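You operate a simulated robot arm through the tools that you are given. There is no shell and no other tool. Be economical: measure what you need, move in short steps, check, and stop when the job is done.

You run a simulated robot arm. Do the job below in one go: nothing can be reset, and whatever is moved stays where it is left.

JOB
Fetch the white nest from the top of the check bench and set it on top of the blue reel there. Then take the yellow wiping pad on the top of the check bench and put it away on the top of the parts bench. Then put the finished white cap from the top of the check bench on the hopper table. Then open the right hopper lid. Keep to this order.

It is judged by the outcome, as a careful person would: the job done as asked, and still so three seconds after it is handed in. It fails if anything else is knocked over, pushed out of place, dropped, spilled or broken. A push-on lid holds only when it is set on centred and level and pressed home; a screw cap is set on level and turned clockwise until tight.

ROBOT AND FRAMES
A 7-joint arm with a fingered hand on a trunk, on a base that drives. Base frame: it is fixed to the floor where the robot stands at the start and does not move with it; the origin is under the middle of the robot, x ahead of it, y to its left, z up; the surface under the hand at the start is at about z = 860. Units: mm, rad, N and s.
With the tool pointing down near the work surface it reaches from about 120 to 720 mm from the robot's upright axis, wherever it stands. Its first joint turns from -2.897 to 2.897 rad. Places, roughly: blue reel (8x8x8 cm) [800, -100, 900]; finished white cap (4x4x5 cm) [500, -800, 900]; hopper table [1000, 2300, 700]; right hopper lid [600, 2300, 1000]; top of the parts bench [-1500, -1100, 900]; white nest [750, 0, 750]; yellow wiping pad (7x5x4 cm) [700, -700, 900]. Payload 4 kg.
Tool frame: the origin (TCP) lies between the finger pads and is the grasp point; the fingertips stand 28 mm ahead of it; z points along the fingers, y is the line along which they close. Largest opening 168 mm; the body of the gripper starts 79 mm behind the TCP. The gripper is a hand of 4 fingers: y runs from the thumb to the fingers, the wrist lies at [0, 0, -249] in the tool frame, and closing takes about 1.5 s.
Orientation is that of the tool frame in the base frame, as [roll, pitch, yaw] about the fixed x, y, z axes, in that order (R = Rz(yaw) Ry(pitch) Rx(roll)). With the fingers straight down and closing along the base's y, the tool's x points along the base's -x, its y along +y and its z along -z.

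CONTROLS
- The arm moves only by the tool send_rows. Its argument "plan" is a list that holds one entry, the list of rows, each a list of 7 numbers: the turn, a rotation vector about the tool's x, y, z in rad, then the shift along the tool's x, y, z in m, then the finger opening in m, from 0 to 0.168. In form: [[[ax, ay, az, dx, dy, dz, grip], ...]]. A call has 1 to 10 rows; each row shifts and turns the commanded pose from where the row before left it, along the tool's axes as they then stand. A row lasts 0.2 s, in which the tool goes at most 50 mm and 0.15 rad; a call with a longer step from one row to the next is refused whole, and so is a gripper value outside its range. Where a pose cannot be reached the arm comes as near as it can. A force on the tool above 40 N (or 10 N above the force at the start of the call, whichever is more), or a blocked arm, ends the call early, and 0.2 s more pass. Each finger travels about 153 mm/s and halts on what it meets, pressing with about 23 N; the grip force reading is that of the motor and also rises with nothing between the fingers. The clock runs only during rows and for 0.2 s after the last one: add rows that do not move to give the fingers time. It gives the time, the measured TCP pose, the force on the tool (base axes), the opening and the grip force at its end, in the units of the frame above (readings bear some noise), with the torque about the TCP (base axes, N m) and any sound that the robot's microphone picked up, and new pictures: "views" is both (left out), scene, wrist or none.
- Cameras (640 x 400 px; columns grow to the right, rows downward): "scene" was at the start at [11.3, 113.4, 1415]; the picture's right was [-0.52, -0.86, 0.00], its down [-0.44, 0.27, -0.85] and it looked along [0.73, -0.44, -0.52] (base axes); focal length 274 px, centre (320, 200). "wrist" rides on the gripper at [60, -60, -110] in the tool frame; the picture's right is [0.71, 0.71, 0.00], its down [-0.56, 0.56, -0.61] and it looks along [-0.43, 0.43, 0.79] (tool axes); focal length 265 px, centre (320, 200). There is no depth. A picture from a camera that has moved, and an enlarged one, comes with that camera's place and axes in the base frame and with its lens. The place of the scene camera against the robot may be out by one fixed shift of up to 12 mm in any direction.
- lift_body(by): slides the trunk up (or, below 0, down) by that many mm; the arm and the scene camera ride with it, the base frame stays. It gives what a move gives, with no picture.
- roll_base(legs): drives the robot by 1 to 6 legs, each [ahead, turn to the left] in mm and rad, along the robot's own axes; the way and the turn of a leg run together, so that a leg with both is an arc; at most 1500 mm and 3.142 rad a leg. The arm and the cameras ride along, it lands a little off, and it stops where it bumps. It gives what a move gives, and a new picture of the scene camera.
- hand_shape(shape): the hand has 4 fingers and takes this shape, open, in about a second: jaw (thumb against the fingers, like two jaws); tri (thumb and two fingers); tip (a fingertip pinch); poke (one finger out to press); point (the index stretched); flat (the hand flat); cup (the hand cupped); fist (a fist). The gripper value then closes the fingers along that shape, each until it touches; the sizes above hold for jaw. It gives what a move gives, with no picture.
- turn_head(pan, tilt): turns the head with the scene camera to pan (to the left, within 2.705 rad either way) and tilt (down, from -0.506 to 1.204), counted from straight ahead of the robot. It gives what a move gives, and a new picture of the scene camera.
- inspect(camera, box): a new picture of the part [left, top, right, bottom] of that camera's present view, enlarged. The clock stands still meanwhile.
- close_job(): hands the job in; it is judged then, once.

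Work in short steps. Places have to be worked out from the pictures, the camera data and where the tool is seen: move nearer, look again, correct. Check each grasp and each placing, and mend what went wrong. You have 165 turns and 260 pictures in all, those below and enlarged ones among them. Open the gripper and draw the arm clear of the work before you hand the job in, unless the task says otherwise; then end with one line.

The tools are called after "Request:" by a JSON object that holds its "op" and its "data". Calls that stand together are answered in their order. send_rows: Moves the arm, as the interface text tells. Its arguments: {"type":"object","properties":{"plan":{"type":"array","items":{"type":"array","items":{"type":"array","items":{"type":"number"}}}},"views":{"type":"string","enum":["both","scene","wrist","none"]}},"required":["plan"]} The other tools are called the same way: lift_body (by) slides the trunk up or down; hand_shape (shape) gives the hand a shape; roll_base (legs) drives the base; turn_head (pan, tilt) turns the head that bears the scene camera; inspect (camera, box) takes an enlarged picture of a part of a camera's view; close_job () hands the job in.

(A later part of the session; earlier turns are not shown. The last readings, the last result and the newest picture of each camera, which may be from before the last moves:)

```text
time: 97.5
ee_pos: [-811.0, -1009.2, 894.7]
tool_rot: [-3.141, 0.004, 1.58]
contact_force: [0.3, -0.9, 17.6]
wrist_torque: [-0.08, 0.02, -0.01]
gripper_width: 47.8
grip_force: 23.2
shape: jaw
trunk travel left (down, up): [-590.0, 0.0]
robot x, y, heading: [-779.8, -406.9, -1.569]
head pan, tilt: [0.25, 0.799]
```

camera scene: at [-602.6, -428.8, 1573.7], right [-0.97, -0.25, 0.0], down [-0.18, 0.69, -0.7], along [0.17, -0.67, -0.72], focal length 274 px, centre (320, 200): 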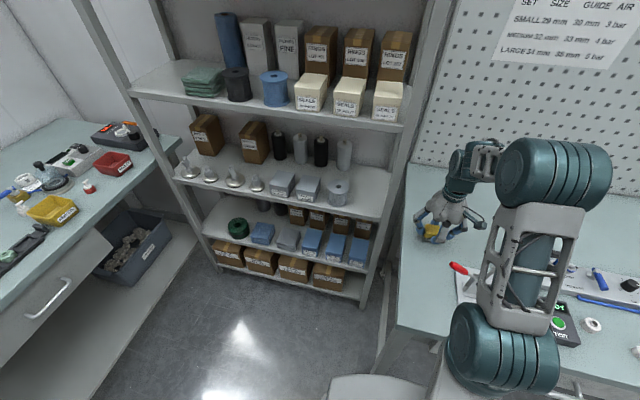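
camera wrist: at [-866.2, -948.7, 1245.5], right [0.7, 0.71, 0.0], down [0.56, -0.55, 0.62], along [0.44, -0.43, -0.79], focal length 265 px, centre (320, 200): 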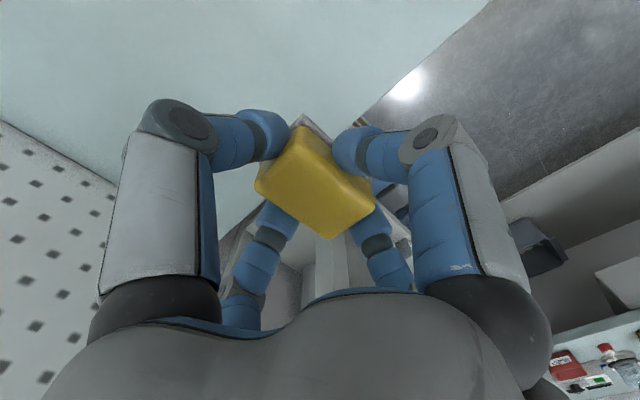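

Touching with 17 N. I ease up and open, then rise.

Request:
{"op": "send_rows", "data": {"plan": [[[0, 0, 0, 0, 0, -0.001, 0.03], [0, 0, 0, 0, 0, 0, 0.055], [0, 0, 0, 0, 0, 0, 0.075], [0, 0, 0, 0, 0, 0, 0.09], [0, 0, 0, 0, 0, 0, 0.09], [0, 0, 0, 0, 0, -0.03, 0.09], [0, 0, 0, 0, 0, -0.04, 0.09], [0, 0, 0, 0, 0, -0.045, 0.09], [0, 0, 0, 0, 0, -0.045, 0.09], [0, 0, 0, 0, 0, -0.045, 0.09]]], "views": "wrist"}}

Request:
{"op": "inspect", "data": {"camera": "scene", "box": [400, 130, 560, 290]}}

```text
time: 99.7
ee_pos: [-812.0, -1010.8, 1098.9]
tool_rot: [3.141, -0.001, 1.579]
contact_force: [0.0, 0.6, 0.6]
wrist_torque: [-0.01, 0.01, -0.01]
gripper_width: 89.6
grip_force: 0.0
shape: jaw
trunk travel left (down, up): [-590.0, 0.0]
robot x, y, heading: [-781.3, -406.9, -1.57]
head pan, tilt: [0.25, 0.799]
camera wrist: at [-873.7, -951.0, 1207.3], right [0.7, 0.71, 0.0], down [0.56, -0.55, 0.61], along [0.44, -0.43, -0.79], focal length 265 px, centre (320, 200)
```

wrist: 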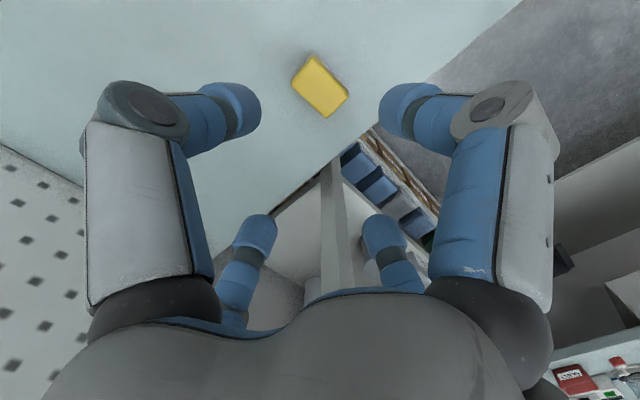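

```text
2.50 times, centred on (480, 210) of scene
camera zoom: at [-602.7, -428.7, 1573.7], right [-0.97, -0.25, 0.0], down [-0.18, 0.69, -0.7], along [0.17, -0.68, -0.72], focal length 686 px, centre (-80, 175)
```

zoom: 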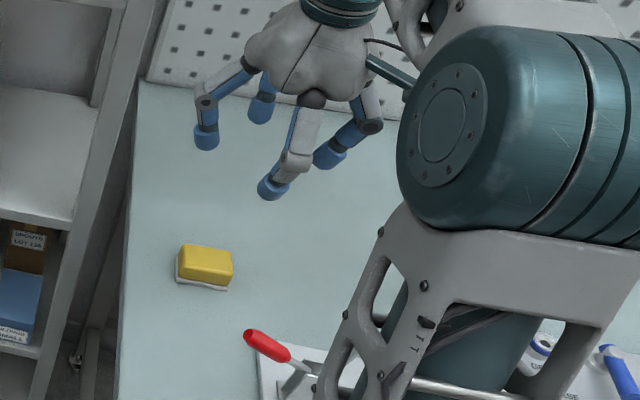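

Pad placed on the parts bench. I tuck the arm and drive back to the check bench for the cap.

Request:
{"op": "send_rows", "data": {"plan": [[[0, 0, 0, 0.035, -0.008, -0.02, 0.1], [0, 0, 0, 0.035, -0.008, -0.02, 0.1], [0, 0, 0, 0.035, -0.008, -0.02, 0.1], [0, 0, 0, 0.035, -0.008, -0.015, 0.1], [0, 0, 0, 0.035, -0.008, 0, 0.1], [0, 0, 0, 0.035, -0.008, 0, 0.1], [0, 0, 0, 0.035, -0.008, 0, 0.1]]], "views": "none"}}

Request:
{"op": "roll_base", "data": {"legs": [[-100, 0], [0, 1.571], [400, 0], [0, -0.9], [420, 0], [0, 0.9]]}}

Request:
{"op": "turn_head", "data": {"pan": -0.15, "tilt": 0.8}}

```text
time: 101.3
ee_pos: [-868.2, -761.8, 1174.4]
tool_rot: [-3.141, 0.0, 1.58]
contact_force: [0.0, -0.5, -0.6]
wrist_torque: [0.0, 0.02, -0.01]
gripper_width: 99.6
grip_force: 0.1
shape: jaw
trunk travel left (down, up): [-590.0, 0.0]
robot x, y, heading: [-779.0, -407.0, -1.564]
head pan, tilt: [0.25, 0.799]
```

```text
time: 115.1
ee_pos: [229.5, -737.0, 1174.9]
tool_rot: [3.141, -0.001, 3.118]
contact_force: [0.8, -0.1, -0.9]
wrist_torque: [0.02, -0.01, 0.0]
gripper_width: 99.4
grip_force: 0.0
shape: jaw
trunk travel left (down, up): [-590.0, 0.0]
robot x, y, heading: [-124.4, -637.5, -0.033]
head pan, tilt: [0.25, 0.799]
camera scene: at [-105.1, -457.4, 1573.7], right [0.22, -0.98, 0.0], down [-0.7, -0.16, -0.7], along [0.68, 0.15, -0.72], focal length 274 px, centre (320, 200)
```

scene: 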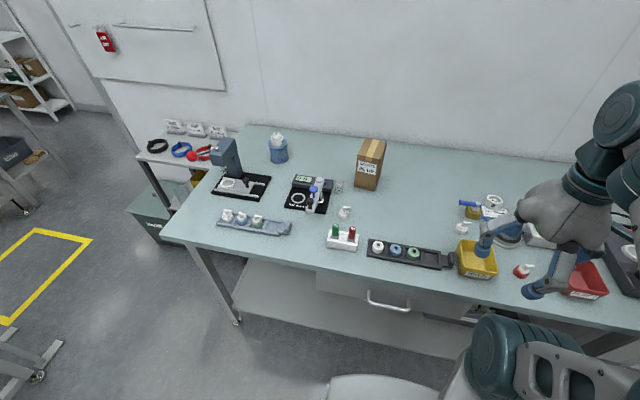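

```text
time: 116.0
ee_pos: [229.2, -737.7, 1174.4]
tool_rot: [3.14, 0.001, 3.118]
contact_force: [-0.9, -0.1, 1.1]
wrist_torque: [-0.01, 0.03, -0.03]
gripper_width: 99.4
grip_force: 0.1
shape: jaw
trunk travel left (down, up): [-590.0, 0.0]
robot x, y, heading: [-125.3, -637.2, -0.03]
head pan, tilt: [-0.15, 0.799]
camera scene: at [-104.5, -489.5, 1573.7], right [-0.18, -0.98, 0.0], down [-0.71, 0.13, -0.7], along [0.69, -0.12, -0.72], focal length 274 px, centre (320, 200)
```

scene: 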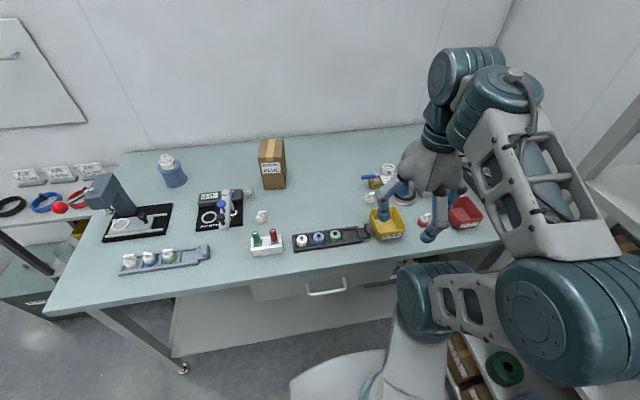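

Roll forward a bit more and correct heading, then look from the wrist.

Request:
{"op": "roll_base", "data": {"legs": [[140, 0.03]]}}

Request:
{"op": "inspect", "data": {"camera": "wrist", "box": [0, 0, 640, 400]}}

Request:
{"op": "inspect", "data": {"camera": "scene", "box": [230, 160, 430, 260]}}

```text
time: 117.3
ee_pos: [374.3, -728.0, 1174.3]
tool_rot: [-3.141, 0.001, -3.134]
contact_force: [-0.3, 0.8, 0.3]
wrist_torque: [0.0, 0.01, 0.02]
gripper_width: 99.6
grip_force: 0.1
shape: jaw
trunk travel left (down, up): [-590.0, 0.0]
robot x, y, heading: [18.9, -636.0, -0.002]
head pan, tilt: [-0.15, 0.799]
camera scene: at [33.7, -491.1, 1573.7], right [-0.15, -0.99, 0.0], down [-0.71, 0.11, -0.7], along [0.69, -0.1, -0.72], focal length 274 px, centre (320, 200)
```

scene: 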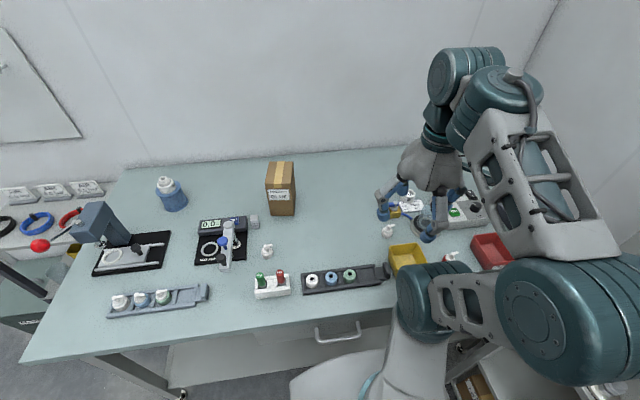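

```text
1.00 times, centred on (320, 200) of wrist (not enlarged: the box is as wide or as high as the picture)
camera zoom: at [314.3, -790.4, 1282.4], right [-0.71, 0.7, 0.0], down [0.55, 0.56, 0.61], along [0.43, 0.44, -0.79], focal length 265 px, centre (320, 200)
```

zoom: 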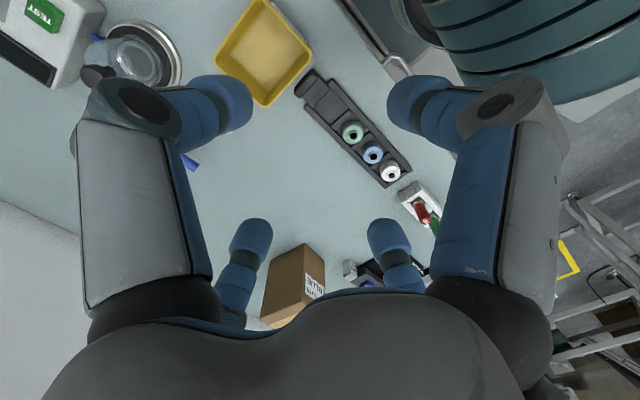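

```text
3.20 times, centred on (330, 210) of scene
camera zoom: at [33.7, -491.1, 1573.7], right [-0.15, -0.99, 0.0], down [-0.71, 0.11, -0.7], along [0.69, -0.1, -0.72], focal length 878 px, centre (288, 168)
```

zoom: 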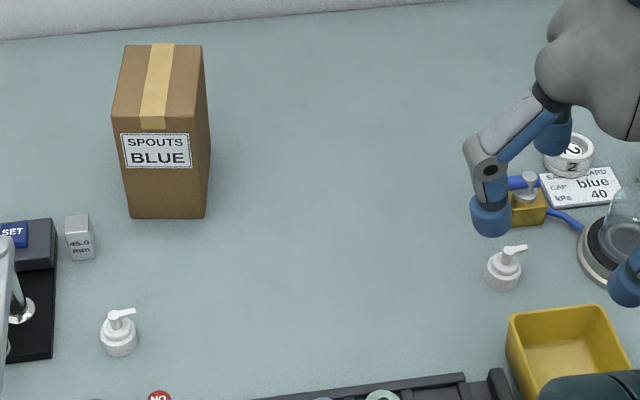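

Cap at about (530,-777). I move above it at height.

Request:
{"op": "send_rows", "data": {"plan": [[[0, 0, 0, -0.04, -0.012, 0.02, 0.09], [0, 0, 0, -0.04, -0.012, 0.02, 0.08], [0, 0, 0, -0.04, -0.012, 0.02, 0.08], [0, 0, 0, -0.036, -0.012, 0.02, 0.08], [0, 0, 0, 0, 0, 0.01, 0.08], [0, 0, 0, 0, 0, 0, 0.08]]], "views": "wrist"}}

Request:
{"op": "inspect", "data": {"camera": "wrist", "box": [200, 0, 440, 200]}}

```text
time: 118.7
ee_pos: [528.2, -775.6, 1083.4]
tool_rot: [3.141, 0.004, -3.135]
contact_force: [0.3, -0.2, 0.1]
wrist_torque: [-0.03, 0.0, 0.0]
gripper_width: 80.5
grip_force: 0.1
shape: jaw
trunk travel left (down, up): [-590.0, 0.0]
robot x, y, heading: [20.6, -640.8, 0.004]
head pan, tilt: [-0.15, 0.799]
camera wrist: at [468.4, -836.9, 1192.5], right [-0.71, 0.7, 0.0], down [0.55, 0.56, 0.61], along [0.43, 0.44, -0.79], focal length 265 px, centre (320, 200)
```

wrist: 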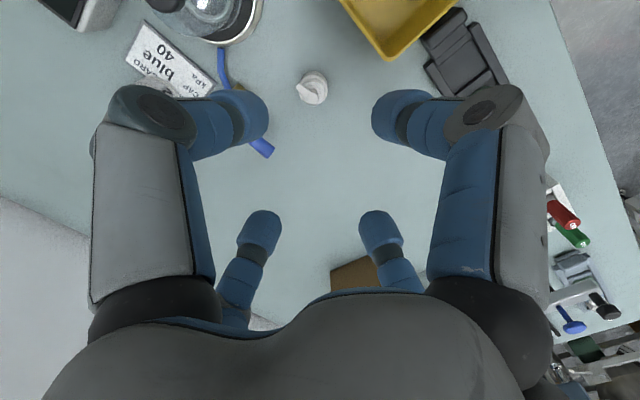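

```text
2.00 times, centred on (320, 100) of wrist
camera zoom: at [468.4, -836.9, 1192.5], right [-0.71, 0.7, 0.0], down [0.55, 0.56, 0.61], along [0.43, 0.44, -0.79], focal length 531 px, centre (320, 400)
```

zoom: 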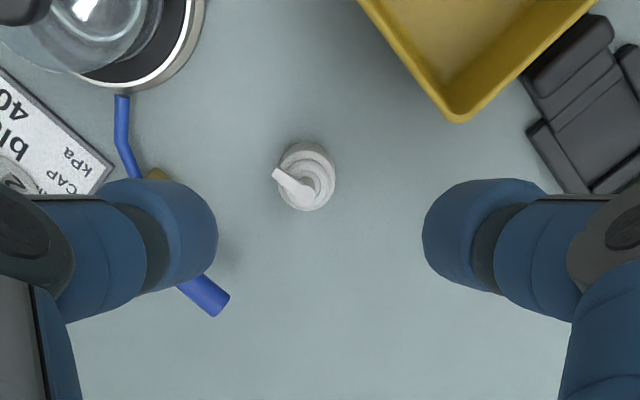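

Cap centre ≈(529.5,-782). I turn the hand 0.3 rad so the spout falls between fingers, correct, and descend partway.

Request:
{"op": "send_rows", "data": {"plan": [[[0, 0, 0, -0.0015, -0.006, 0, 0.07], [0, 0, 0.15, 0, 0, 0, 0.07], [0, 0, 0.15, 0, 0, 0.02, 0.07], [0, 0, 0, 0, 0, 0.045, 0.07], [0, 0, 0, 0, 0, 0.045, 0.07], [0, 0, 0, 0, 0, 0.02, 0.07], [0, 0, 0, 0, 0, 0, 0.07]]], "views": "wrist"}}

Request:
{"op": "inspect", "data": {"camera": "scene", "box": [350, 180, 450, 260]}}

```text
time: 120.3
ee_pos: [529.8, -782.7, 954.5]
tool_rot: [3.142, -0.001, 2.848]
contact_force: [-0.3, -0.4, 0.1]
wrist_torque: [0.02, -0.02, 0.01]
gripper_width: 70.1
grip_force: 0.1
shape: jaw
trunk travel left (down, up): [-590.0, 0.0]
robot x, y, heading: [18.9, -638.5, -0.001]
head pan, tilt: [-0.15, 0.799]
camera wrist: at [455.2, -822.9, 1062.6], right [-0.47, 0.88, 0.0], down [0.69, 0.37, 0.61], along [0.54, 0.29, -0.79], focal length 265 px, centre (320, 200)
```

wrist: 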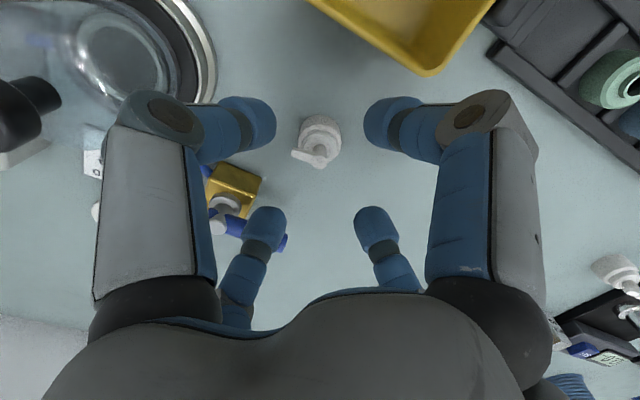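

```text
5.00 times, centred on (400, 220) of scene
camera zoom: at [32.7, -491.1, 1573.7], right [-0.15, -0.99, 0.0], down [-0.71, 0.11, -0.7], along [0.69, -0.1, -0.72], focal length 1372 px, centre (-80, 100)
```

zoom: 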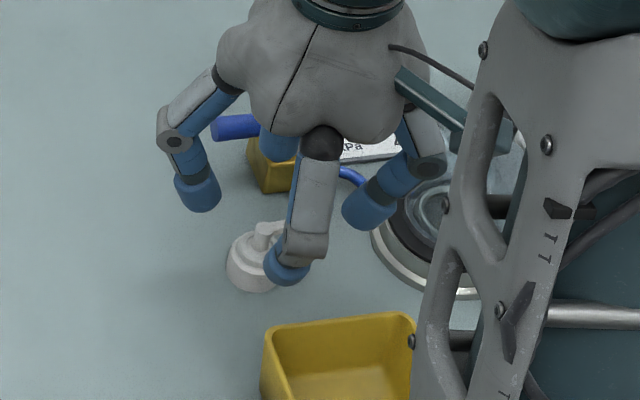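

Slight correction of −3 mm in x; descend to grasp height and close gently.

Request:
{"op": "send_rows", "data": {"plan": [[[0, 0, 0, 0.0026, -0.0018, 0.02, 0.07], [0, 0, 0, 0, 0, 0.025, 0.07], [0, 0, 0, 0, 0, 0.015, 0.07], [0, 0, 0, 0, 0, 0, 0.07]]], "views": "wrist"}}

```text
time: 121.3
ee_pos: [528.0, -784.5, 894.6]
tool_rot: [-3.142, 0.0, 2.849]
contact_force: [0.7, 0.1, 0.0]
wrist_torque: [0.01, 0.01, -0.02]
gripper_width: 70.6
grip_force: 0.0
shape: jaw
trunk travel left (down, up): [-590.0, 0.0]
robot x, y, heading: [14.8, -641.0, -0.0]
head pan, tilt: [-0.15, 0.799]
camera wrist: at [452.9, -824.8, 1003.5], right [-0.47, 0.88, 0.0], down [0.69, 0.37, 0.61], along [0.54, 0.29, -0.79], focal length 265 px, centre (320, 200)
```

wrist: 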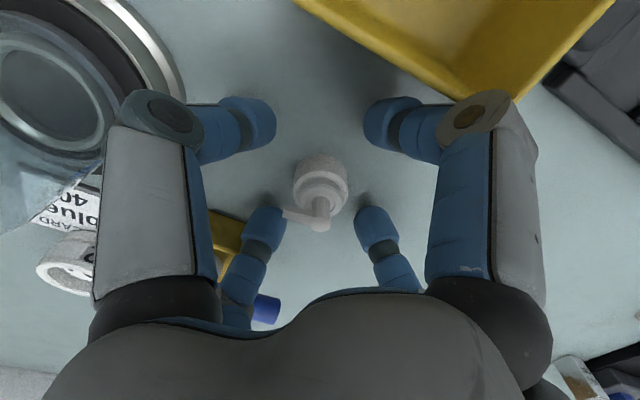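

The spout lies between two fingers. I close.

Request:
{"op": "send_rows", "data": {"plan": [[[0, 0, 0, 0, 0, 0, 0.055], [0, 0, 0, 0, 0, 0, 0.045], [0, 0, 0, 0, 0, 0, 0.035], [0, 0, 0, 0, 0, 0, 0.025], [0, 0, 0, 0, 0, 0, 0.02], [0, 0, 0, 0, 0, 0, 0.02]]], "views": "wrist"}}

```text
time: 122.7
ee_pos: [528.8, -783.2, 895.1]
tool_rot: [-3.141, 0.001, 2.848]
contact_force: [0.6, 0.3, 0.4]
wrist_torque: [-0.03, 0.02, 0.0]
gripper_width: 28.5
grip_force: 10.3
shape: jaw
trunk travel left (down, up): [-590.0, 0.0]
robot x, y, heading: [21.3, -637.4, -0.005]
head pan, tilt: [-0.15, 0.799]
camera wrist: at [452.9, -824.8, 1003.8], right [-0.47, 0.88, 0.0], down [0.7, 0.37, 0.61], along [0.54, 0.29, -0.79], focal length 265 px, centre (320, 200)
```

wrist: 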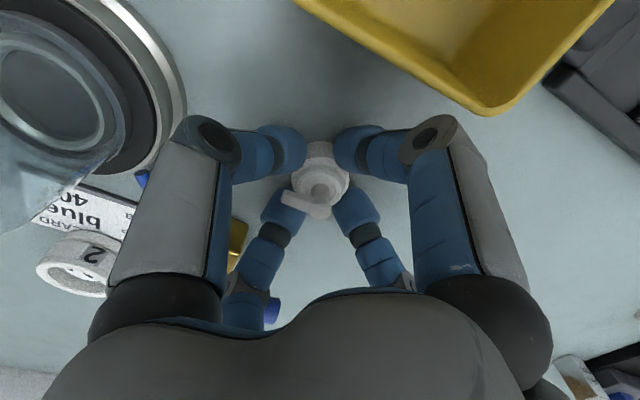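

Still settling; I hold two more rows then lift slightly.

Request:
{"op": "send_rows", "data": {"plan": [[[0, 0, 0, 0, 0, 0, 0.01], [0, 0, 0, 0, 0, 0, 0.01], [0, 0, 0, 0, 0, 0, 0.01]]], "views": "none"}}

Request:
{"op": "send_rows", "data": {"plan": [[[0, 0, 0, 0, 0, -0.015, 0.01], [0, 0, 0, 0, 0, -0.03, 0.01], [0, 0, 0, 0, 0, -0.04, 0.01], [0, 0, 0, 0, 0, -0.045, 0.01], [0, 0, 0, 0, 0, 0, 0.01]]], "views": "wrist"}}

Request:
{"op": "inspect", "data": {"camera": "scene", "box": [340, 140, 460, 240]}}

```text
time: 123.5
ee_pos: [527.1, -783.5, 894.8]
tool_rot: [-3.142, -0.001, 2.849]
contact_force: [0.3, -0.2, -0.4]
wrist_torque: [0.0, 0.0, 0.01]
gripper_width: 28.3
grip_force: 10.4
shape: jaw
trunk travel left (down, up): [-590.0, 0.0]
robot x, y, heading: [18.2, -639.9, 0.002]
head pan, tilt: [-0.15, 0.799]
```

```text
time: 124.7
ee_pos: [528.0, -782.7, 1026.8]
tool_rot: [3.141, 0.0, 2.849]
contact_force: [-0.3, 0.6, 0.8]
wrist_torque: [0.02, 0.04, 0.0]
gripper_width: 28.3
grip_force: 9.7
shape: jaw
trunk travel left (down, up): [-590.0, 0.0]
robot x, y, heading: [18.8, -642.5, 0.004]
head pan, tilt: [-0.15, 0.799]
camera wrist: at [453.4, -824.5, 1135.6], right [-0.47, 0.88, 0.0], down [0.69, 0.37, 0.61], along [0.54, 0.29, -0.79], focal length 265 px, centre (320, 200)
```

wrist: 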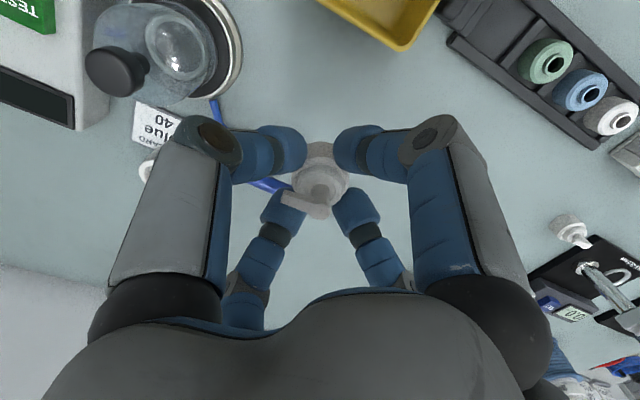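

```text
4.00 times, centred on (400, 190) of scene
camera zoom: at [32.7, -491.1, 1573.7], right [-0.15, -0.99, 0.0], down [-0.71, 0.11, -0.7], along [0.69, -0.1, -0.72], focal length 1097 px, centre (0, 240)
```

zoom: 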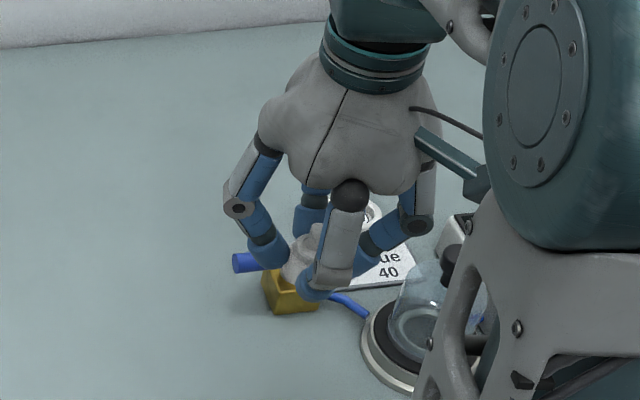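

Cap is held. I tuck the arm and set off toward the hopper area in stages.

Request:
{"op": "send_rows", "data": {"plan": [[[0, 0, 0, 0.033, 0.002, -0.03, 0.01], [0, 0, 0, 0.033, 0.002, -0.03, 0.01], [0, 0, 0, 0.033, 0.002, -0.03, 0.01], [0, 0, 0, 0.033, 0.002, -0.03, 0.01], [0, 0, 0, 0.033, 0, -0.028, 0.01], [0, 0, -0.15, 0, 0, 0, 0.01], [0, 0, -0.15, 0, 0, 0, 0.01]]], "views": "none"}}

Request:
{"op": "roll_base", "data": {"legs": [[-190, 0], [0, 1.571], [840, 0]]}}

```text
time: 126.3
ee_pos: [372.6, -727.8, 1173.1]
tool_rot: [-3.141, -0.002, -3.132]
contact_force: [-0.6, 0.7, 0.3]
wrist_torque: [0.0, 0.02, -0.02]
gripper_width: 28.5
grip_force: 10.4
shape: jaw
trunk travel left (down, up): [-590.0, 0.0]
robot x, y, heading: [14.8, -638.0, -0.001]
head pan, tilt: [-0.15, 0.799]
```

```text
time: 135.8
ee_pos: [-99.1, 548.3, 1171.9]
tool_rot: [3.141, 0.0, -1.549]
contact_force: [-0.5, 0.5, -0.5]
wrist_torque: [0.0, -0.03, -0.07]
gripper_width: 28.1
grip_force: 10.2
shape: jaw
trunk travel left (down, up): [-590.0, 0.0]
robot x, y, heading: [-182.3, 192.7, 1.582]
head pan, tilt: [-0.15, 0.799]
camera scene: at [-339.5, 207.4, 1573.7], right [0.99, -0.14, 0.0], down [-0.1, -0.71, -0.7], along [0.09, 0.69, -0.72], focal length 274 px, centre (320, 200)
```

scene: 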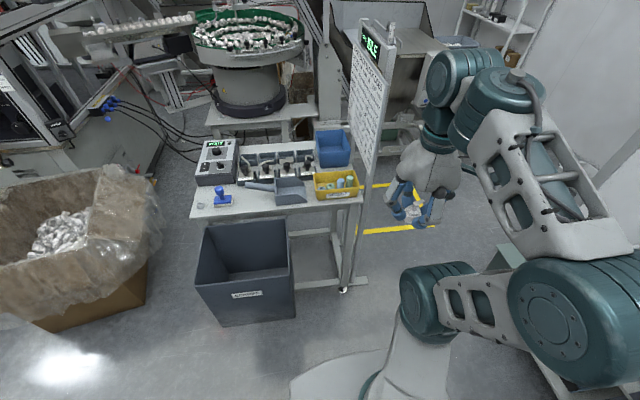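

The stand's foot is at about (0,960) and the green bin near (690,755). I drive diagonally between them toward (550,1140) and then face +y.

Request:
{"op": "roll_base", "data": {"legs": [[0, -0.668], [1200, 0], [0, 0.657]]}}

Request:
{"op": "turn_head", "data": {"pan": 0.15, "tilt": 0.6}}

```text
time: 144.9
ee_pos: [714.0, 1499.3, 1172.3]
tool_rot: [3.141, 0.001, -1.784]
contact_force: [0.3, -0.6, -0.4]
wrist_torque: [0.02, 0.04, -0.05]
gripper_width: 28.2
grip_force: 9.3
shape: jaw
trunk travel left (down, up): [-590.0, 0.0]
robot x, y, heading: [552.4, 1172.9, 1.346]
head pan, tilt: [-0.15, 0.799]
stopped in leg 3: the robot was blocked; the commanded pose is now the measured one
camera scene: at [401.0, 1221.1, 1573.8], right [0.93, -0.36, 0.0], down [-0.26, -0.67, -0.7], along [0.25, 0.65, -0.72], focal length 274 px, centre (320, 200)
```

scene: 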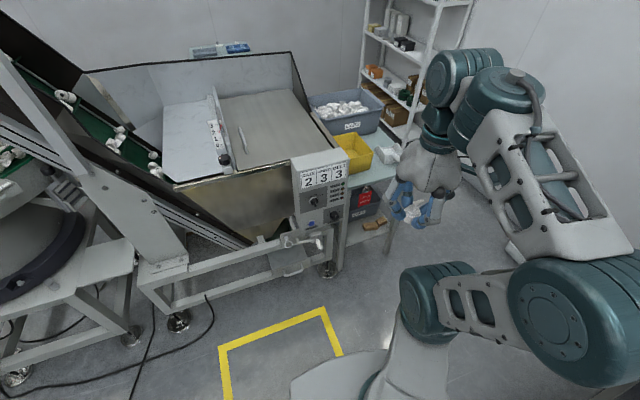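

```text
time: 145.7
ee_pos: [713.5, 1498.2, 1173.9]
tool_rot: [-3.141, -0.001, -1.784]
contact_force: [0.9, 0.0, 0.4]
wrist_torque: [0.0, 0.01, -0.03]
gripper_width: 28.4
grip_force: 10.3
shape: jaw
trunk travel left (down, up): [-590.0, 0.0]
robot x, y, heading: [544.8, 1168.9, 1.351]
head pan, tilt: [0.15, 0.6]
camera scene: at [377.6, 1234.2, 1590.6], right [1.0, -0.07, 0.0], down [-0.04, -0.56, -0.82], along [0.06, 0.82, -0.57], focal length 274 px, centre (320, 200)
```

scene: 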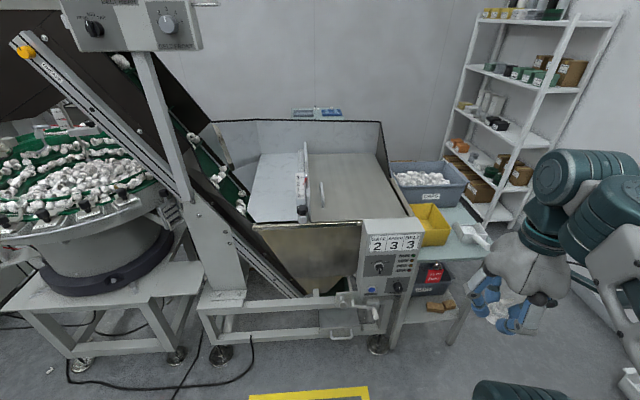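

The left turn was stopped by something near the base's rear. I look back-right.

Request:
{"op": "turn_head", "data": {"pan": -1.9, "tilt": 0.9}}

```text
time: 147.7
ee_pos: [712.6, 1497.7, 1172.4]
tool_rot: [-3.141, -0.001, -1.783]
contact_force: [0.3, -0.1, -0.6]
wrist_torque: [0.03, -0.02, -0.01]
gripper_width: 28.2
grip_force: 10.0
shape: jaw
trunk travel left (down, up): [-590.0, 0.0]
robot x, y, heading: [550.3, 1172.2, 1.347]
head pan, tilt: [-1.901, 0.901]
camera scene: at [435.5, 1106.6, 1565.8], right [-0.52, -0.85, 0.0], down [-0.67, 0.41, -0.62], along [0.53, -0.33, -0.78], focal length 274 px, centre (320, 200)
```

scene: 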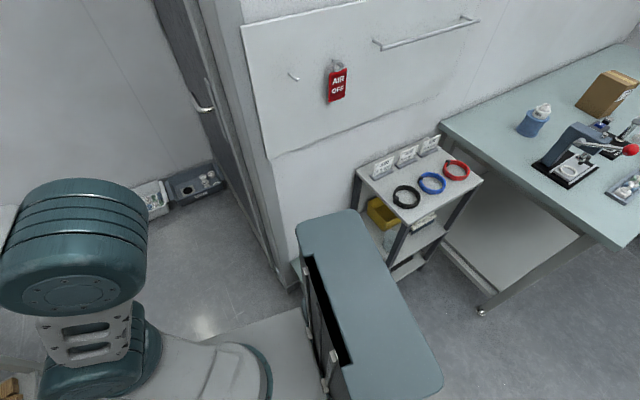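

I roll forward to get clear of the bin, then finish the turn.

Request:
{"op": "roll_base", "data": {"legs": [[150, 0]]}}

Request:
{"op": "turn_head", "data": {"pan": -2.5, "tilt": 1.0}}

```text
time: 149.1
ee_pos: [749.2, 1647.5, 1172.8]
tool_rot: [-3.141, 0.001, -1.79]
contact_force: [-0.4, 0.5, -0.4]
wrist_torque: [-0.01, 0.01, 0.01]
gripper_width: 28.3
grip_force: 10.1
shape: jaw
trunk travel left (down, up): [-590.0, 0.0]
robot x, y, heading: [582.4, 1320.7, 1.344]
head pan, tilt: [-1.901, 0.901]
camera scene: at [469.5, 1257.4, 1565.9], right [-0.53, -0.85, 0.0], down [-0.67, 0.41, -0.62], along [0.53, -0.33, -0.78], focal length 274 px, centre (320, 200)
```

scene: 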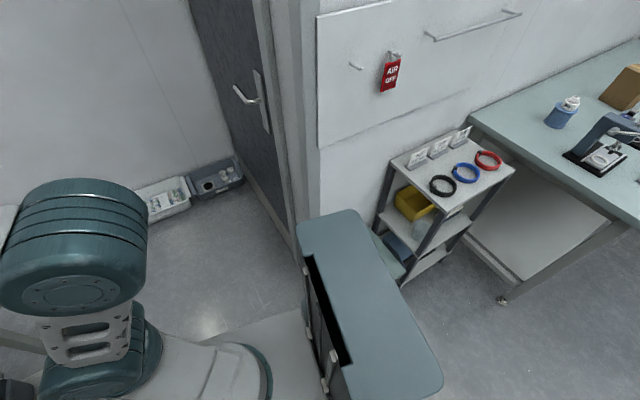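

```text
time: 150.1
ee_pos: [749.1, 1647.1, 1172.5]
tool_rot: [3.14, -0.001, -1.787]
contact_force: [1.1, -0.3, -1.7]
wrist_torque: [-0.03, -0.03, 0.0]
gripper_width: 28.5
grip_force: 10.1
shape: jaw
trunk travel left (down, up): [-590.0, 0.0]
robot x, y, heading: [587.6, 1322.8, 1.344]
head pan, tilt: [-2.499, 1.0]
camera scene: at [433.3, 1232.6, 1558.6], right [-0.91, -0.4, 0.0], down [-0.34, 0.77, -0.54], along [0.22, -0.49, -0.84], focal length 274 px, centre (320, 200)
```

scene: 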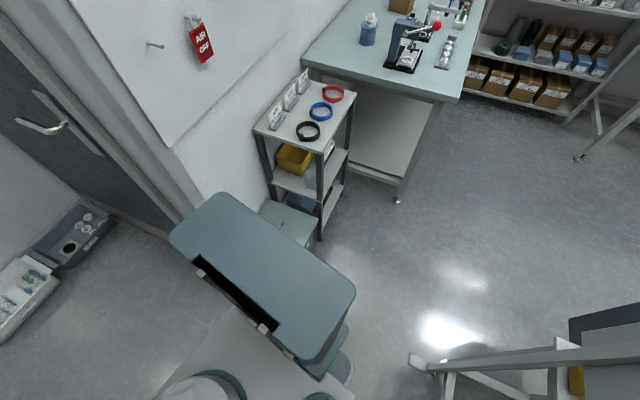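

Request:
{"op": "inspect", "data": {"camera": "scene", "box": [200, 70, 420, 270]}}

Request:
{"op": "roll_base", "data": {"legs": [[60, 0], [0, 0.227]]}}

Request:
{"op": "turn_head", "data": {"pan": -2.7, "tilt": 0.75}}

```text
2.00 times, centred on (310, 170) of scene
camera zoom: at [433.3, 1232.6, 1558.6], right [-0.91, -0.4, 0.0], down [-0.34, 0.77, -0.54], along [0.22, -0.49, -0.84], focal length 549 px, centre (340, 260)
```

zoom: 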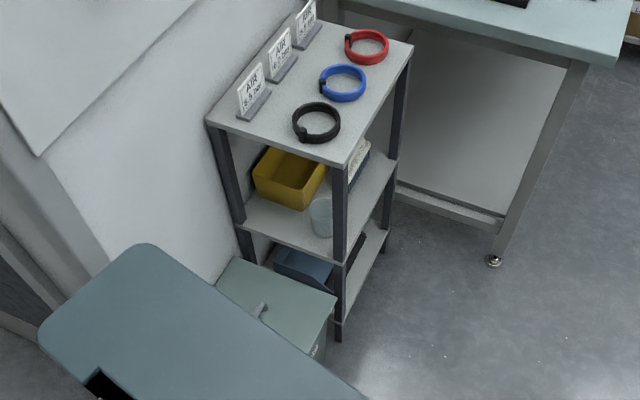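

```text
time: 151.9
ee_pos: [685.1, 1734.2, 1172.8]
tool_rot: [-3.141, 0.0, -1.567]
contact_force: [-0.9, -0.5, 0.4]
wrist_torque: [0.01, -0.01, -0.02]
gripper_width: 28.5
grip_force: 9.7
shape: jaw
trunk travel left (down, up): [-590.0, 0.0]
robot x, y, heading: [597.6, 1377.1, 1.571]
head pan, tilt: [-2.499, 1.0]
camera scene: at [469.2, 1261.7, 1558.6], right [-0.8, -0.6, 0.0], down [-0.5, 0.67, -0.54], along [0.32, -0.43, -0.84], focal length 274 px, centre (320, 200)
```

scene: 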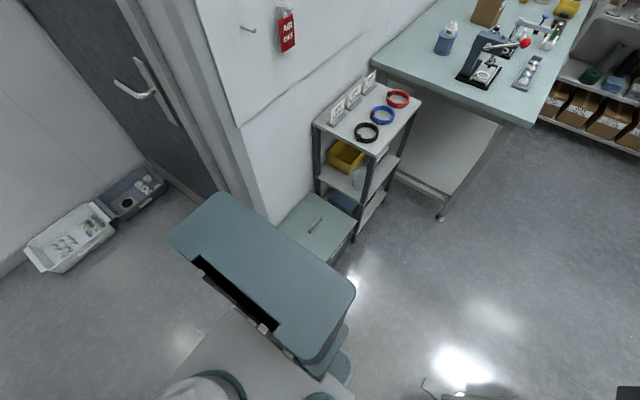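

```text
time: 152.6
ee_pos: [685.6, 1734.5, 1172.4]
tool_rot: [3.141, 0.002, -1.565]
contact_force: [0.9, 0.1, 0.3]
wrist_torque: [-0.02, 0.02, -0.01]
gripper_width: 28.3
grip_force: 10.3
shape: jaw
trunk travel left (down, up): [-590.0, 0.0]
robot x, y, heading: [599.5, 1379.1, 1.57]
head pan, tilt: [-2.7, 0.75]
camera scene: at [463.2, 1242.6, 1577.7], right [-0.9, -0.43, 0.0], down [-0.29, 0.62, -0.73], along [0.31, -0.66, -0.68], focal length 274 px, centre (320, 200)
```

scene: 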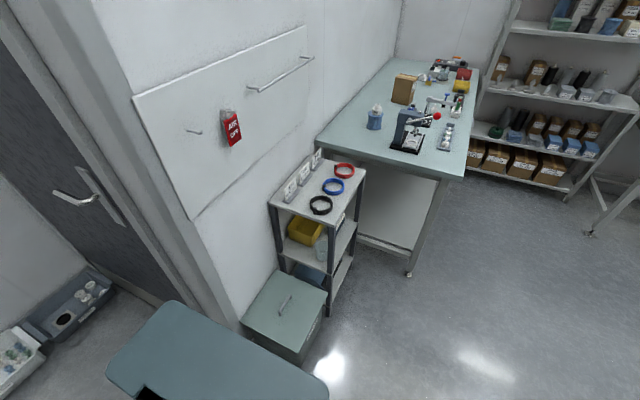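

The bin still stands squarely by the shelf. Now I look forward at the hopper and table.

Request:
{"op": "turn_head", "data": {"pan": 0.0, "tilt": 0.75}}

Request:
{"op": "inspect", "data": {"camera": "scene", "box": [200, 30, 520, 230]}}

```text
time: 155.0
ee_pos: [685.7, 1733.8, 1172.3]
tool_rot: [-3.141, 0.001, -1.565]
contact_force: [0.5, -0.1, -1.1]
wrist_torque: [0.01, -0.06, 0.0]
gripper_width: 28.3
grip_force: 9.7
shape: jaw
trunk travel left (down, up): [-590.0, 0.0]
robot x, y, heading: [595.8, 1379.8, 1.567]
head pan, tilt: [0.0, 0.75]
camera scene: at [428.1, 1400.4, 1577.7], right [1.0, 0.0, 0.0], down [0.0, -0.68, -0.73], along [0.0, 0.73, -0.68], focal length 274 px, centre (320, 200)
```

scene: 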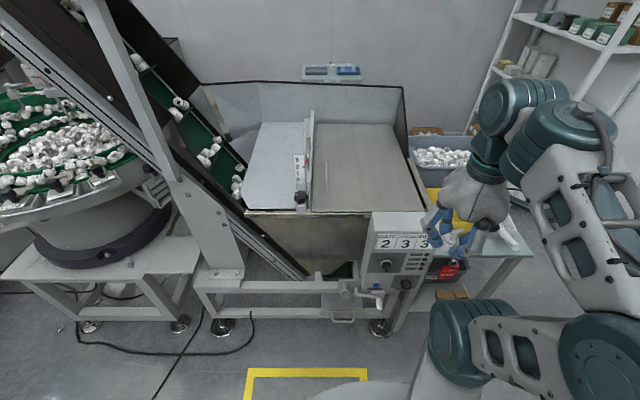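

```text
2.00 times, centred on (360, 130) of scene
camera zoom: at [428.1, 1400.4, 1577.7], right [1.0, 0.0, 0.0], down [0.0, -0.68, -0.73], along [0.0, 0.73, -0.68], focal length 549 px, centre (240, 340)
```

zoom: 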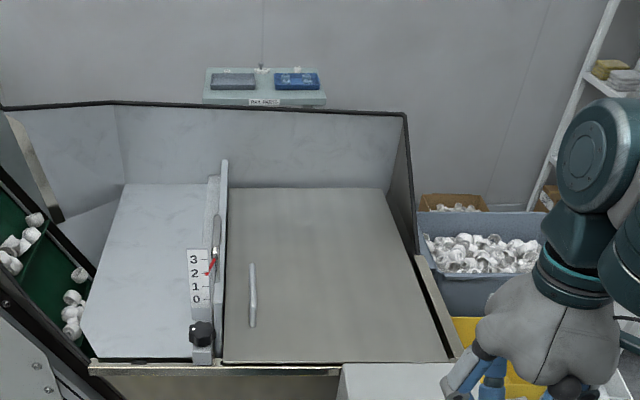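

Hopper with a left white half and a right steel lid with a handle; the table is to its right. I shift the robot right by about 300 mm to face the table.

Request:
{"op": "roll_base", "data": {"legs": [[0, -1.571], [330, 0], [0, 1.571]]}}

Request:
{"op": "turn_head", "data": {"pan": 0.0, "tilt": 0.85}}

Request:
{"op": "inspect", "data": {"camera": "scene", "box": [200, 80, 520, 280]}}

```text
time: 164.8
ee_pos: [1008.4, 1740.9, 1172.5]
tool_rot: [-3.141, -0.001, -1.549]
contact_force: [0.3, 0.5, -0.1]
wrist_torque: [0.05, 0.0, -0.01]
gripper_width: 28.1
grip_force: 10.2
shape: jaw
trunk travel left (down, up): [-590.0, 0.0]
robot x, y, heading: [924.4, 1380.3, 1.581]
head pan, tilt: [0.0, 0.75]
camera scene: at [755.3, 1402.4, 1577.7], right [1.0, 0.01, 0.0], down [0.01, -0.68, -0.73], along [-0.01, 0.73, -0.68], focal length 274 px, centre (320, 200)
```

scene: 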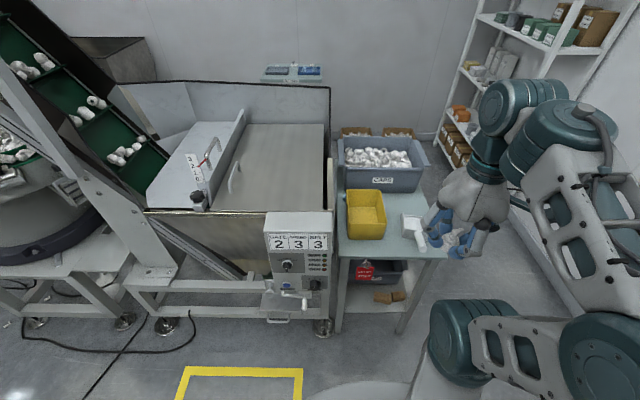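

```text
time: 165.5
ee_pos: [1008.4, 1740.3, 1172.0]
tool_rot: [3.141, -0.001, -1.549]
contact_force: [0.4, 0.7, -0.7]
wrist_torque: [-0.02, 0.01, -0.05]
gripper_width: 28.1
grip_force: 9.3
shape: jaw
trunk travel left (down, up): [-590.0, 0.0]
robot x, y, heading: [926.0, 1384.7, 1.586]
head pan, tilt: [0.0, 0.85]
camera scene: at [755.5, 1397.7, 1569.7], right [1.0, 0.01, 0.0], down [0.01, -0.75, -0.66], along [-0.01, 0.66, -0.75], focal length 274 px, centre (320, 200)
```

scene: 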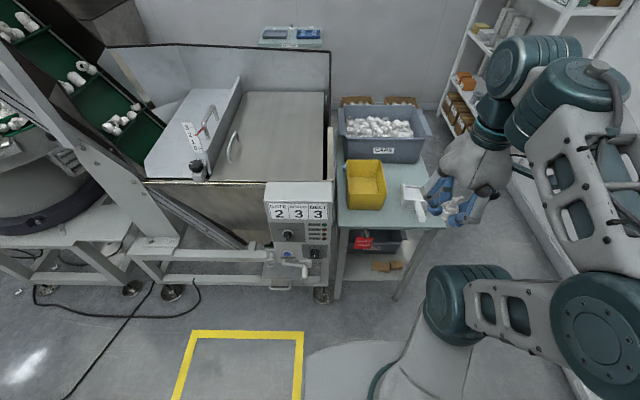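

```text
2.00 times, centred on (360, 180) of scene
camera zoom: at [755.5, 1397.7, 1569.7], right [1.0, 0.01, 0.0], down [0.01, -0.75, -0.66], along [-0.01, 0.66, -0.75], focal length 549 px, centre (240, 240)
```

zoom: 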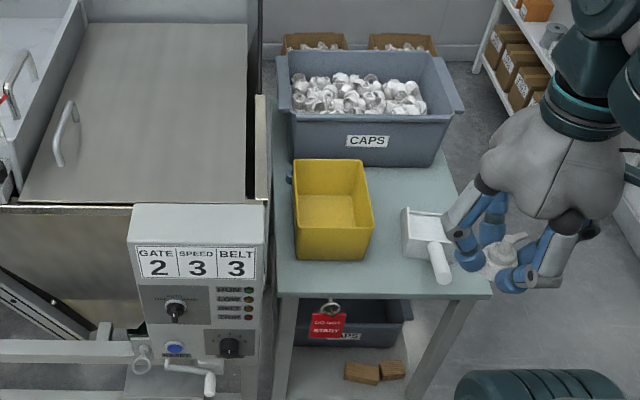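

Free spot at the right front of the table, beside the scoop handle, about (1195,2105). I roll forward 200 mm and lower the trunk.

Request:
{"op": "roll_base", "data": {"legs": [[200, 0]]}}

Request:
{"op": "lift_body", "data": {"by": -160}}

Request:
{"op": "turn_head", "data": {"pan": -0.1, "tilt": 0.9}}

```text
time: 167.1
ee_pos: [1003.9, 1946.8, 1171.9]
tool_rot: [-3.141, 0.0, -1.548]
contact_force: [0.3, 0.3, -0.4]
wrist_torque: [-0.01, -0.02, 0.03]
gripper_width: 28.0
grip_force: 10.1
shape: jaw
trunk travel left (down, up): [-590.0, 0.0]
robot x, y, heading: [919.8, 1586.7, 1.588]
head pan, tilt: [0.0, 0.85]
camera scene: at [752.6, 1602.8, 1569.7], right [1.0, 0.02, 0.0], down [0.01, -0.75, -0.66], along [-0.01, 0.66, -0.75], focal length 274 px, centre (320, 200)
```

scene: 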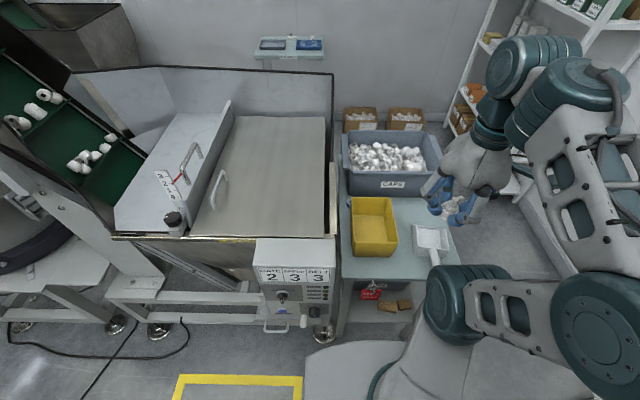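

```text
time: 168.9
ee_pos: [1004.1, 1944.5, 1012.8]
tool_rot: [3.141, -0.002, -1.546]
contact_force: [1.0, 0.2, 0.5]
wrist_torque: [-0.01, 0.0, 0.0]
gripper_width: 28.0
grip_force: 9.5
shape: jaw
trunk travel left (down, up): [-430.0, 160.0]
robot x, y, heading: [925.2, 1588.7, 1.59]
head pan, tilt: [0.0, 0.85]
```

```text
time: 169.6
ee_pos: [1004.9, 1945.5, 1012.4]
tool_rot: [-3.142, 0.0, -1.546]
contact_force: [-0.2, 0.1, -0.5]
wrist_torque: [-0.01, 0.0, 0.04]
gripper_width: 28.4
grip_force: 9.8
shape: jaw
trunk travel left (down, up): [-430.0, 160.0]
robot x, y, heading: [921.1, 1589.5, 1.587]
head pan, tilt: [-0.099, 0.901]
camera scene: at [760.1, 1599.0, 1405.8], right [1.0, -0.08, 0.0], down [-0.07, -0.78, -0.62], along [0.05, 0.62, -0.78], focal length 274 px, centre (320, 200)
```

scene: 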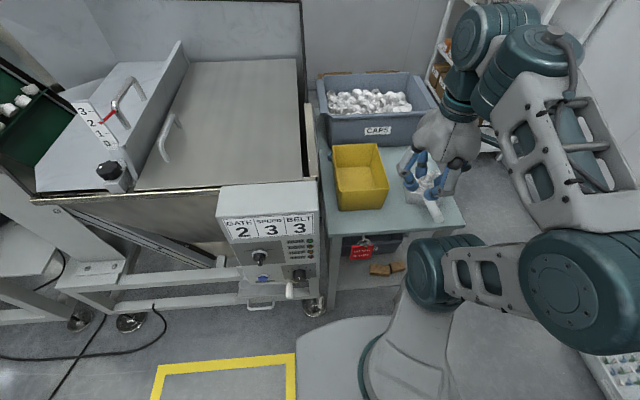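

I move the hand over the right front of the table for a wrist view.

Request:
{"op": "send_rows", "data": {"plan": [[[0, 0, 0, -0.022, -0.0315, 0.01, 0.01], [0, 0, 0, -0.022, -0.0315, 0.018, 0.01], [0, 0, 0, -0.022, -0.0315, 0.018, 0.01], [0, 0, 0, -0.022, -0.0315, 0.018, 0.01], [0, 0, 0, -0.022, -0.0315, 0.018, 0.01], [0, 0, 0, -0.022, -0.0315, 0.018, 0.01], [0, 0, 0, 0, 0, 0, 0.01]]], "views": "both"}}

Request:
{"op": "inspect", "data": {"camera": "scene", "box": [310, 110, 530, 250]}}

```text
time: 171.2
ee_pos: [1189.9, 2083.2, 912.1]
tool_rot: [-3.141, -0.001, -1.547]
contact_force: [0.1, 1.5, -0.4]
wrist_torque: [-0.05, 0.02, 0.0]
gripper_width: 28.4
grip_force: 9.9
shape: jaw
trunk travel left (down, up): [-430.0, 160.0]
robot x, y, heading: [922.0, 1589.1, 1.59]
head pan, tilt: [-0.099, 0.901]
camera scene: at [760.5, 1599.3, 1405.9], right [1.0, -0.08, 0.0], down [-0.07, -0.78, -0.62], along [0.05, 0.62, -0.78], focal length 274 px, centre (320, 200)
camera wrist: at [1251.2, 2022.9, 1021.1], right [-0.69, -0.72, 0.0], down [-0.57, 0.54, 0.61], along [-0.44, 0.42, -0.79], focal length 265 px, centre (320, 200)
```

scene: 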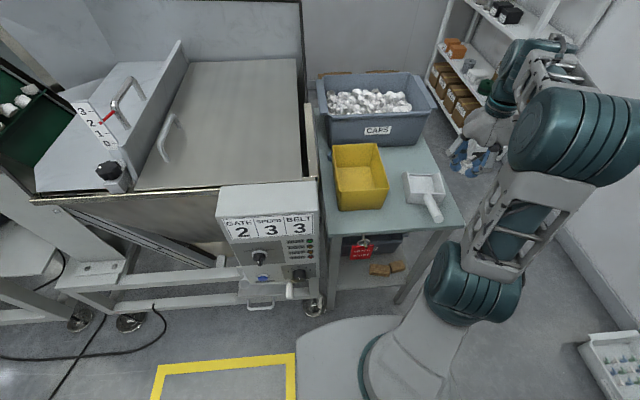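
wrist: 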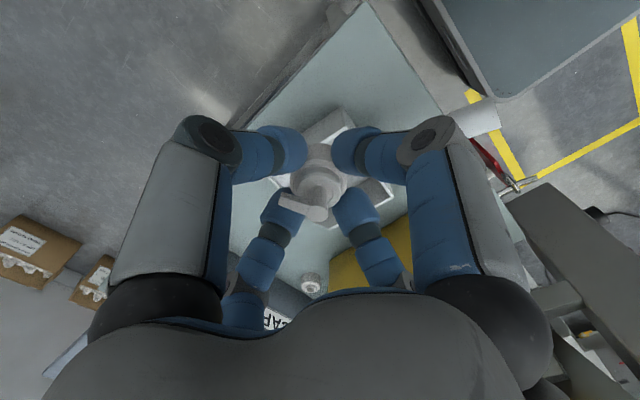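

```text
2.86 times, centred on (420, 180) of scene
camera zoom: at [760.5, 1599.3, 1405.9], right [1.0, -0.08, 0.0], down [-0.07, -0.78, -0.62], along [0.05, 0.62, -0.78], focal length 784 px, centre (34, 257)
```

zoom: 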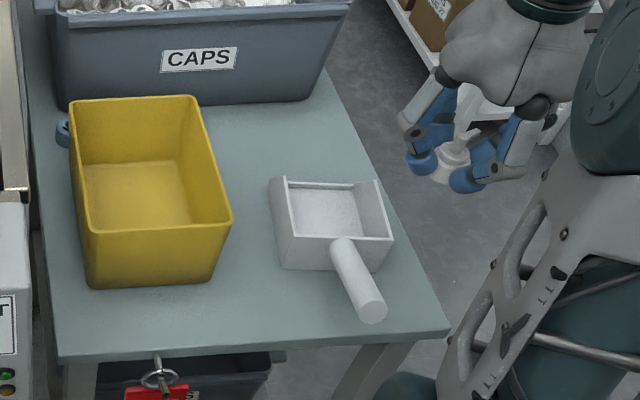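

By triangulation the table top is at z≈745 with right edge x≈1222; there's a roomy free area behind the scoop around (1110,2262). I roll 60 mm closer and raise the hand to pass over.

Request:
{"op": "send_rows", "data": {"plan": [[[0, 0, 0, 0.01, 0.02, -0.04, 0.01], [0, 0, 0, 0.01, 0.02, -0.03, 0.01], [0, 0, 0, 0, 0.02, 0, 0.01]]], "views": "none"}}

Request:
{"op": "roll_base", "data": {"legs": [[60, 0]]}}

```text
time: 172.0
ee_pos: [1129.6, 2060.4, 982.4]
tool_rot: [-3.141, 0.0, -1.548]
contact_force: [0.1, 0.2, 0.4]
wrist_torque: [0.0, -0.02, -0.02]
gripper_width: 28.1
grip_force: 10.1
shape: jaw
trunk travel left (down, up): [-430.0, 160.0]
robot x, y, heading: [924.6, 1590.4, 1.584]
head pan, tilt: [-0.099, 0.901]
```

```text
time: 173.0
ee_pos: [1130.5, 2120.6, 983.9]
tool_rot: [-3.141, 0.001, -1.547]
contact_force: [0.1, -0.3, 0.7]
wrist_torque: [-0.02, 0.02, 0.01]
gripper_width: 28.1
grip_force: 10.1
shape: jaw
trunk travel left (down, up): [-430.0, 160.0]
robot x, y, heading: [918.8, 1648.3, 1.586]
head pan, tilt: [-0.099, 0.901]
camera scene: at [759.3, 1658.4, 1405.8], right [1.0, -0.08, 0.0], down [-0.07, -0.78, -0.62], along [0.05, 0.62, -0.78], focal length 274 px, centre (320, 200)
```

scene: 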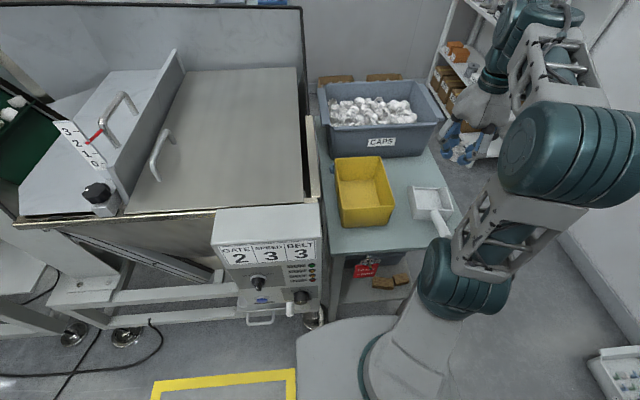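

Over to above the free spot.

Request:
{"op": "send_rows", "data": {"plan": [[[0, 0, 0, -0.036, 0.003, 0, 0.01], [0, 0, 0, -0.036, 0.003, 0, 0.01], [0, 0, 0, -0.036, 0.003, 0, 0.01], [0, 0, 0, -0.033, 0.003, 0, 0.01], [0, 0, 0, 0, 0, 0.04, 0.01], [0, 0, 0, 0, 0, 0, 0.01]]], "views": "both"}}

Request:
{"op": "inspect", "data": {"camera": "scene", "box": [310, 60, 530, 250]}}

```text
time: 174.4
ee_pos: [1115.8, 2260.7, 943.1]
tool_rot: [3.141, 0.001, -1.549]
contact_force: [-0.2, 0.0, -0.2]
wrist_torque: [-0.02, -0.01, -0.01]
gripper_width: 28.2
grip_force: 10.2
shape: jaw
trunk travel left (down, up): [-430.0, 160.0]
robot x, y, heading: [921.9, 1649.1, 1.583]
head pan, tilt: [-0.099, 0.901]
camera scene: at [759.4, 1658.1, 1405.8], right [1.0, -0.08, 0.0], down [-0.07, -0.78, -0.62], along [0.05, 0.62, -0.78], focal length 274 px, centre (320, 200)
camera wrist: at [1177.4, 2200.4, 1051.8], right [-0.69, -0.72, 0.0], down [-0.57, 0.54, 0.61], along [-0.44, 0.43, -0.79], focal length 265 px, centre (320, 200)
```

scene: 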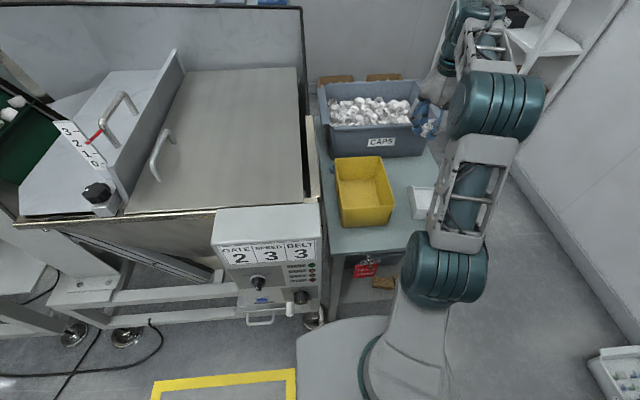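
wrist: 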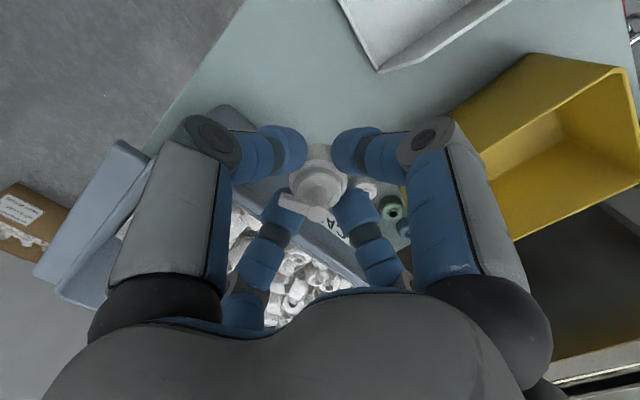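

```text
2.11 times, centred on (420, 155) of scene
camera zoom: at [759.4, 1658.1, 1405.8], right [1.0, -0.08, 0.0], down [-0.07, -0.78, -0.62], along [0.05, 0.62, -0.78], focal length 578 px, centre (110, 295)
```

zoom: 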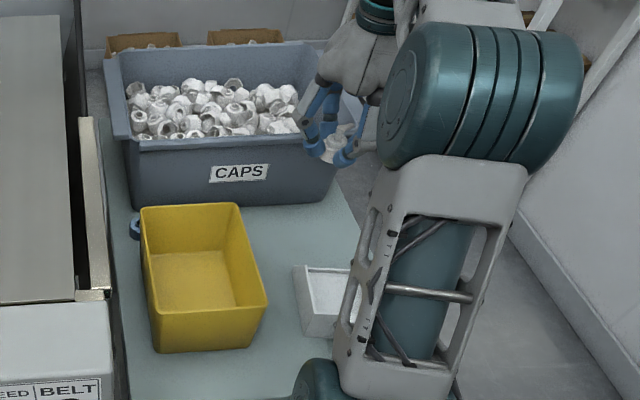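

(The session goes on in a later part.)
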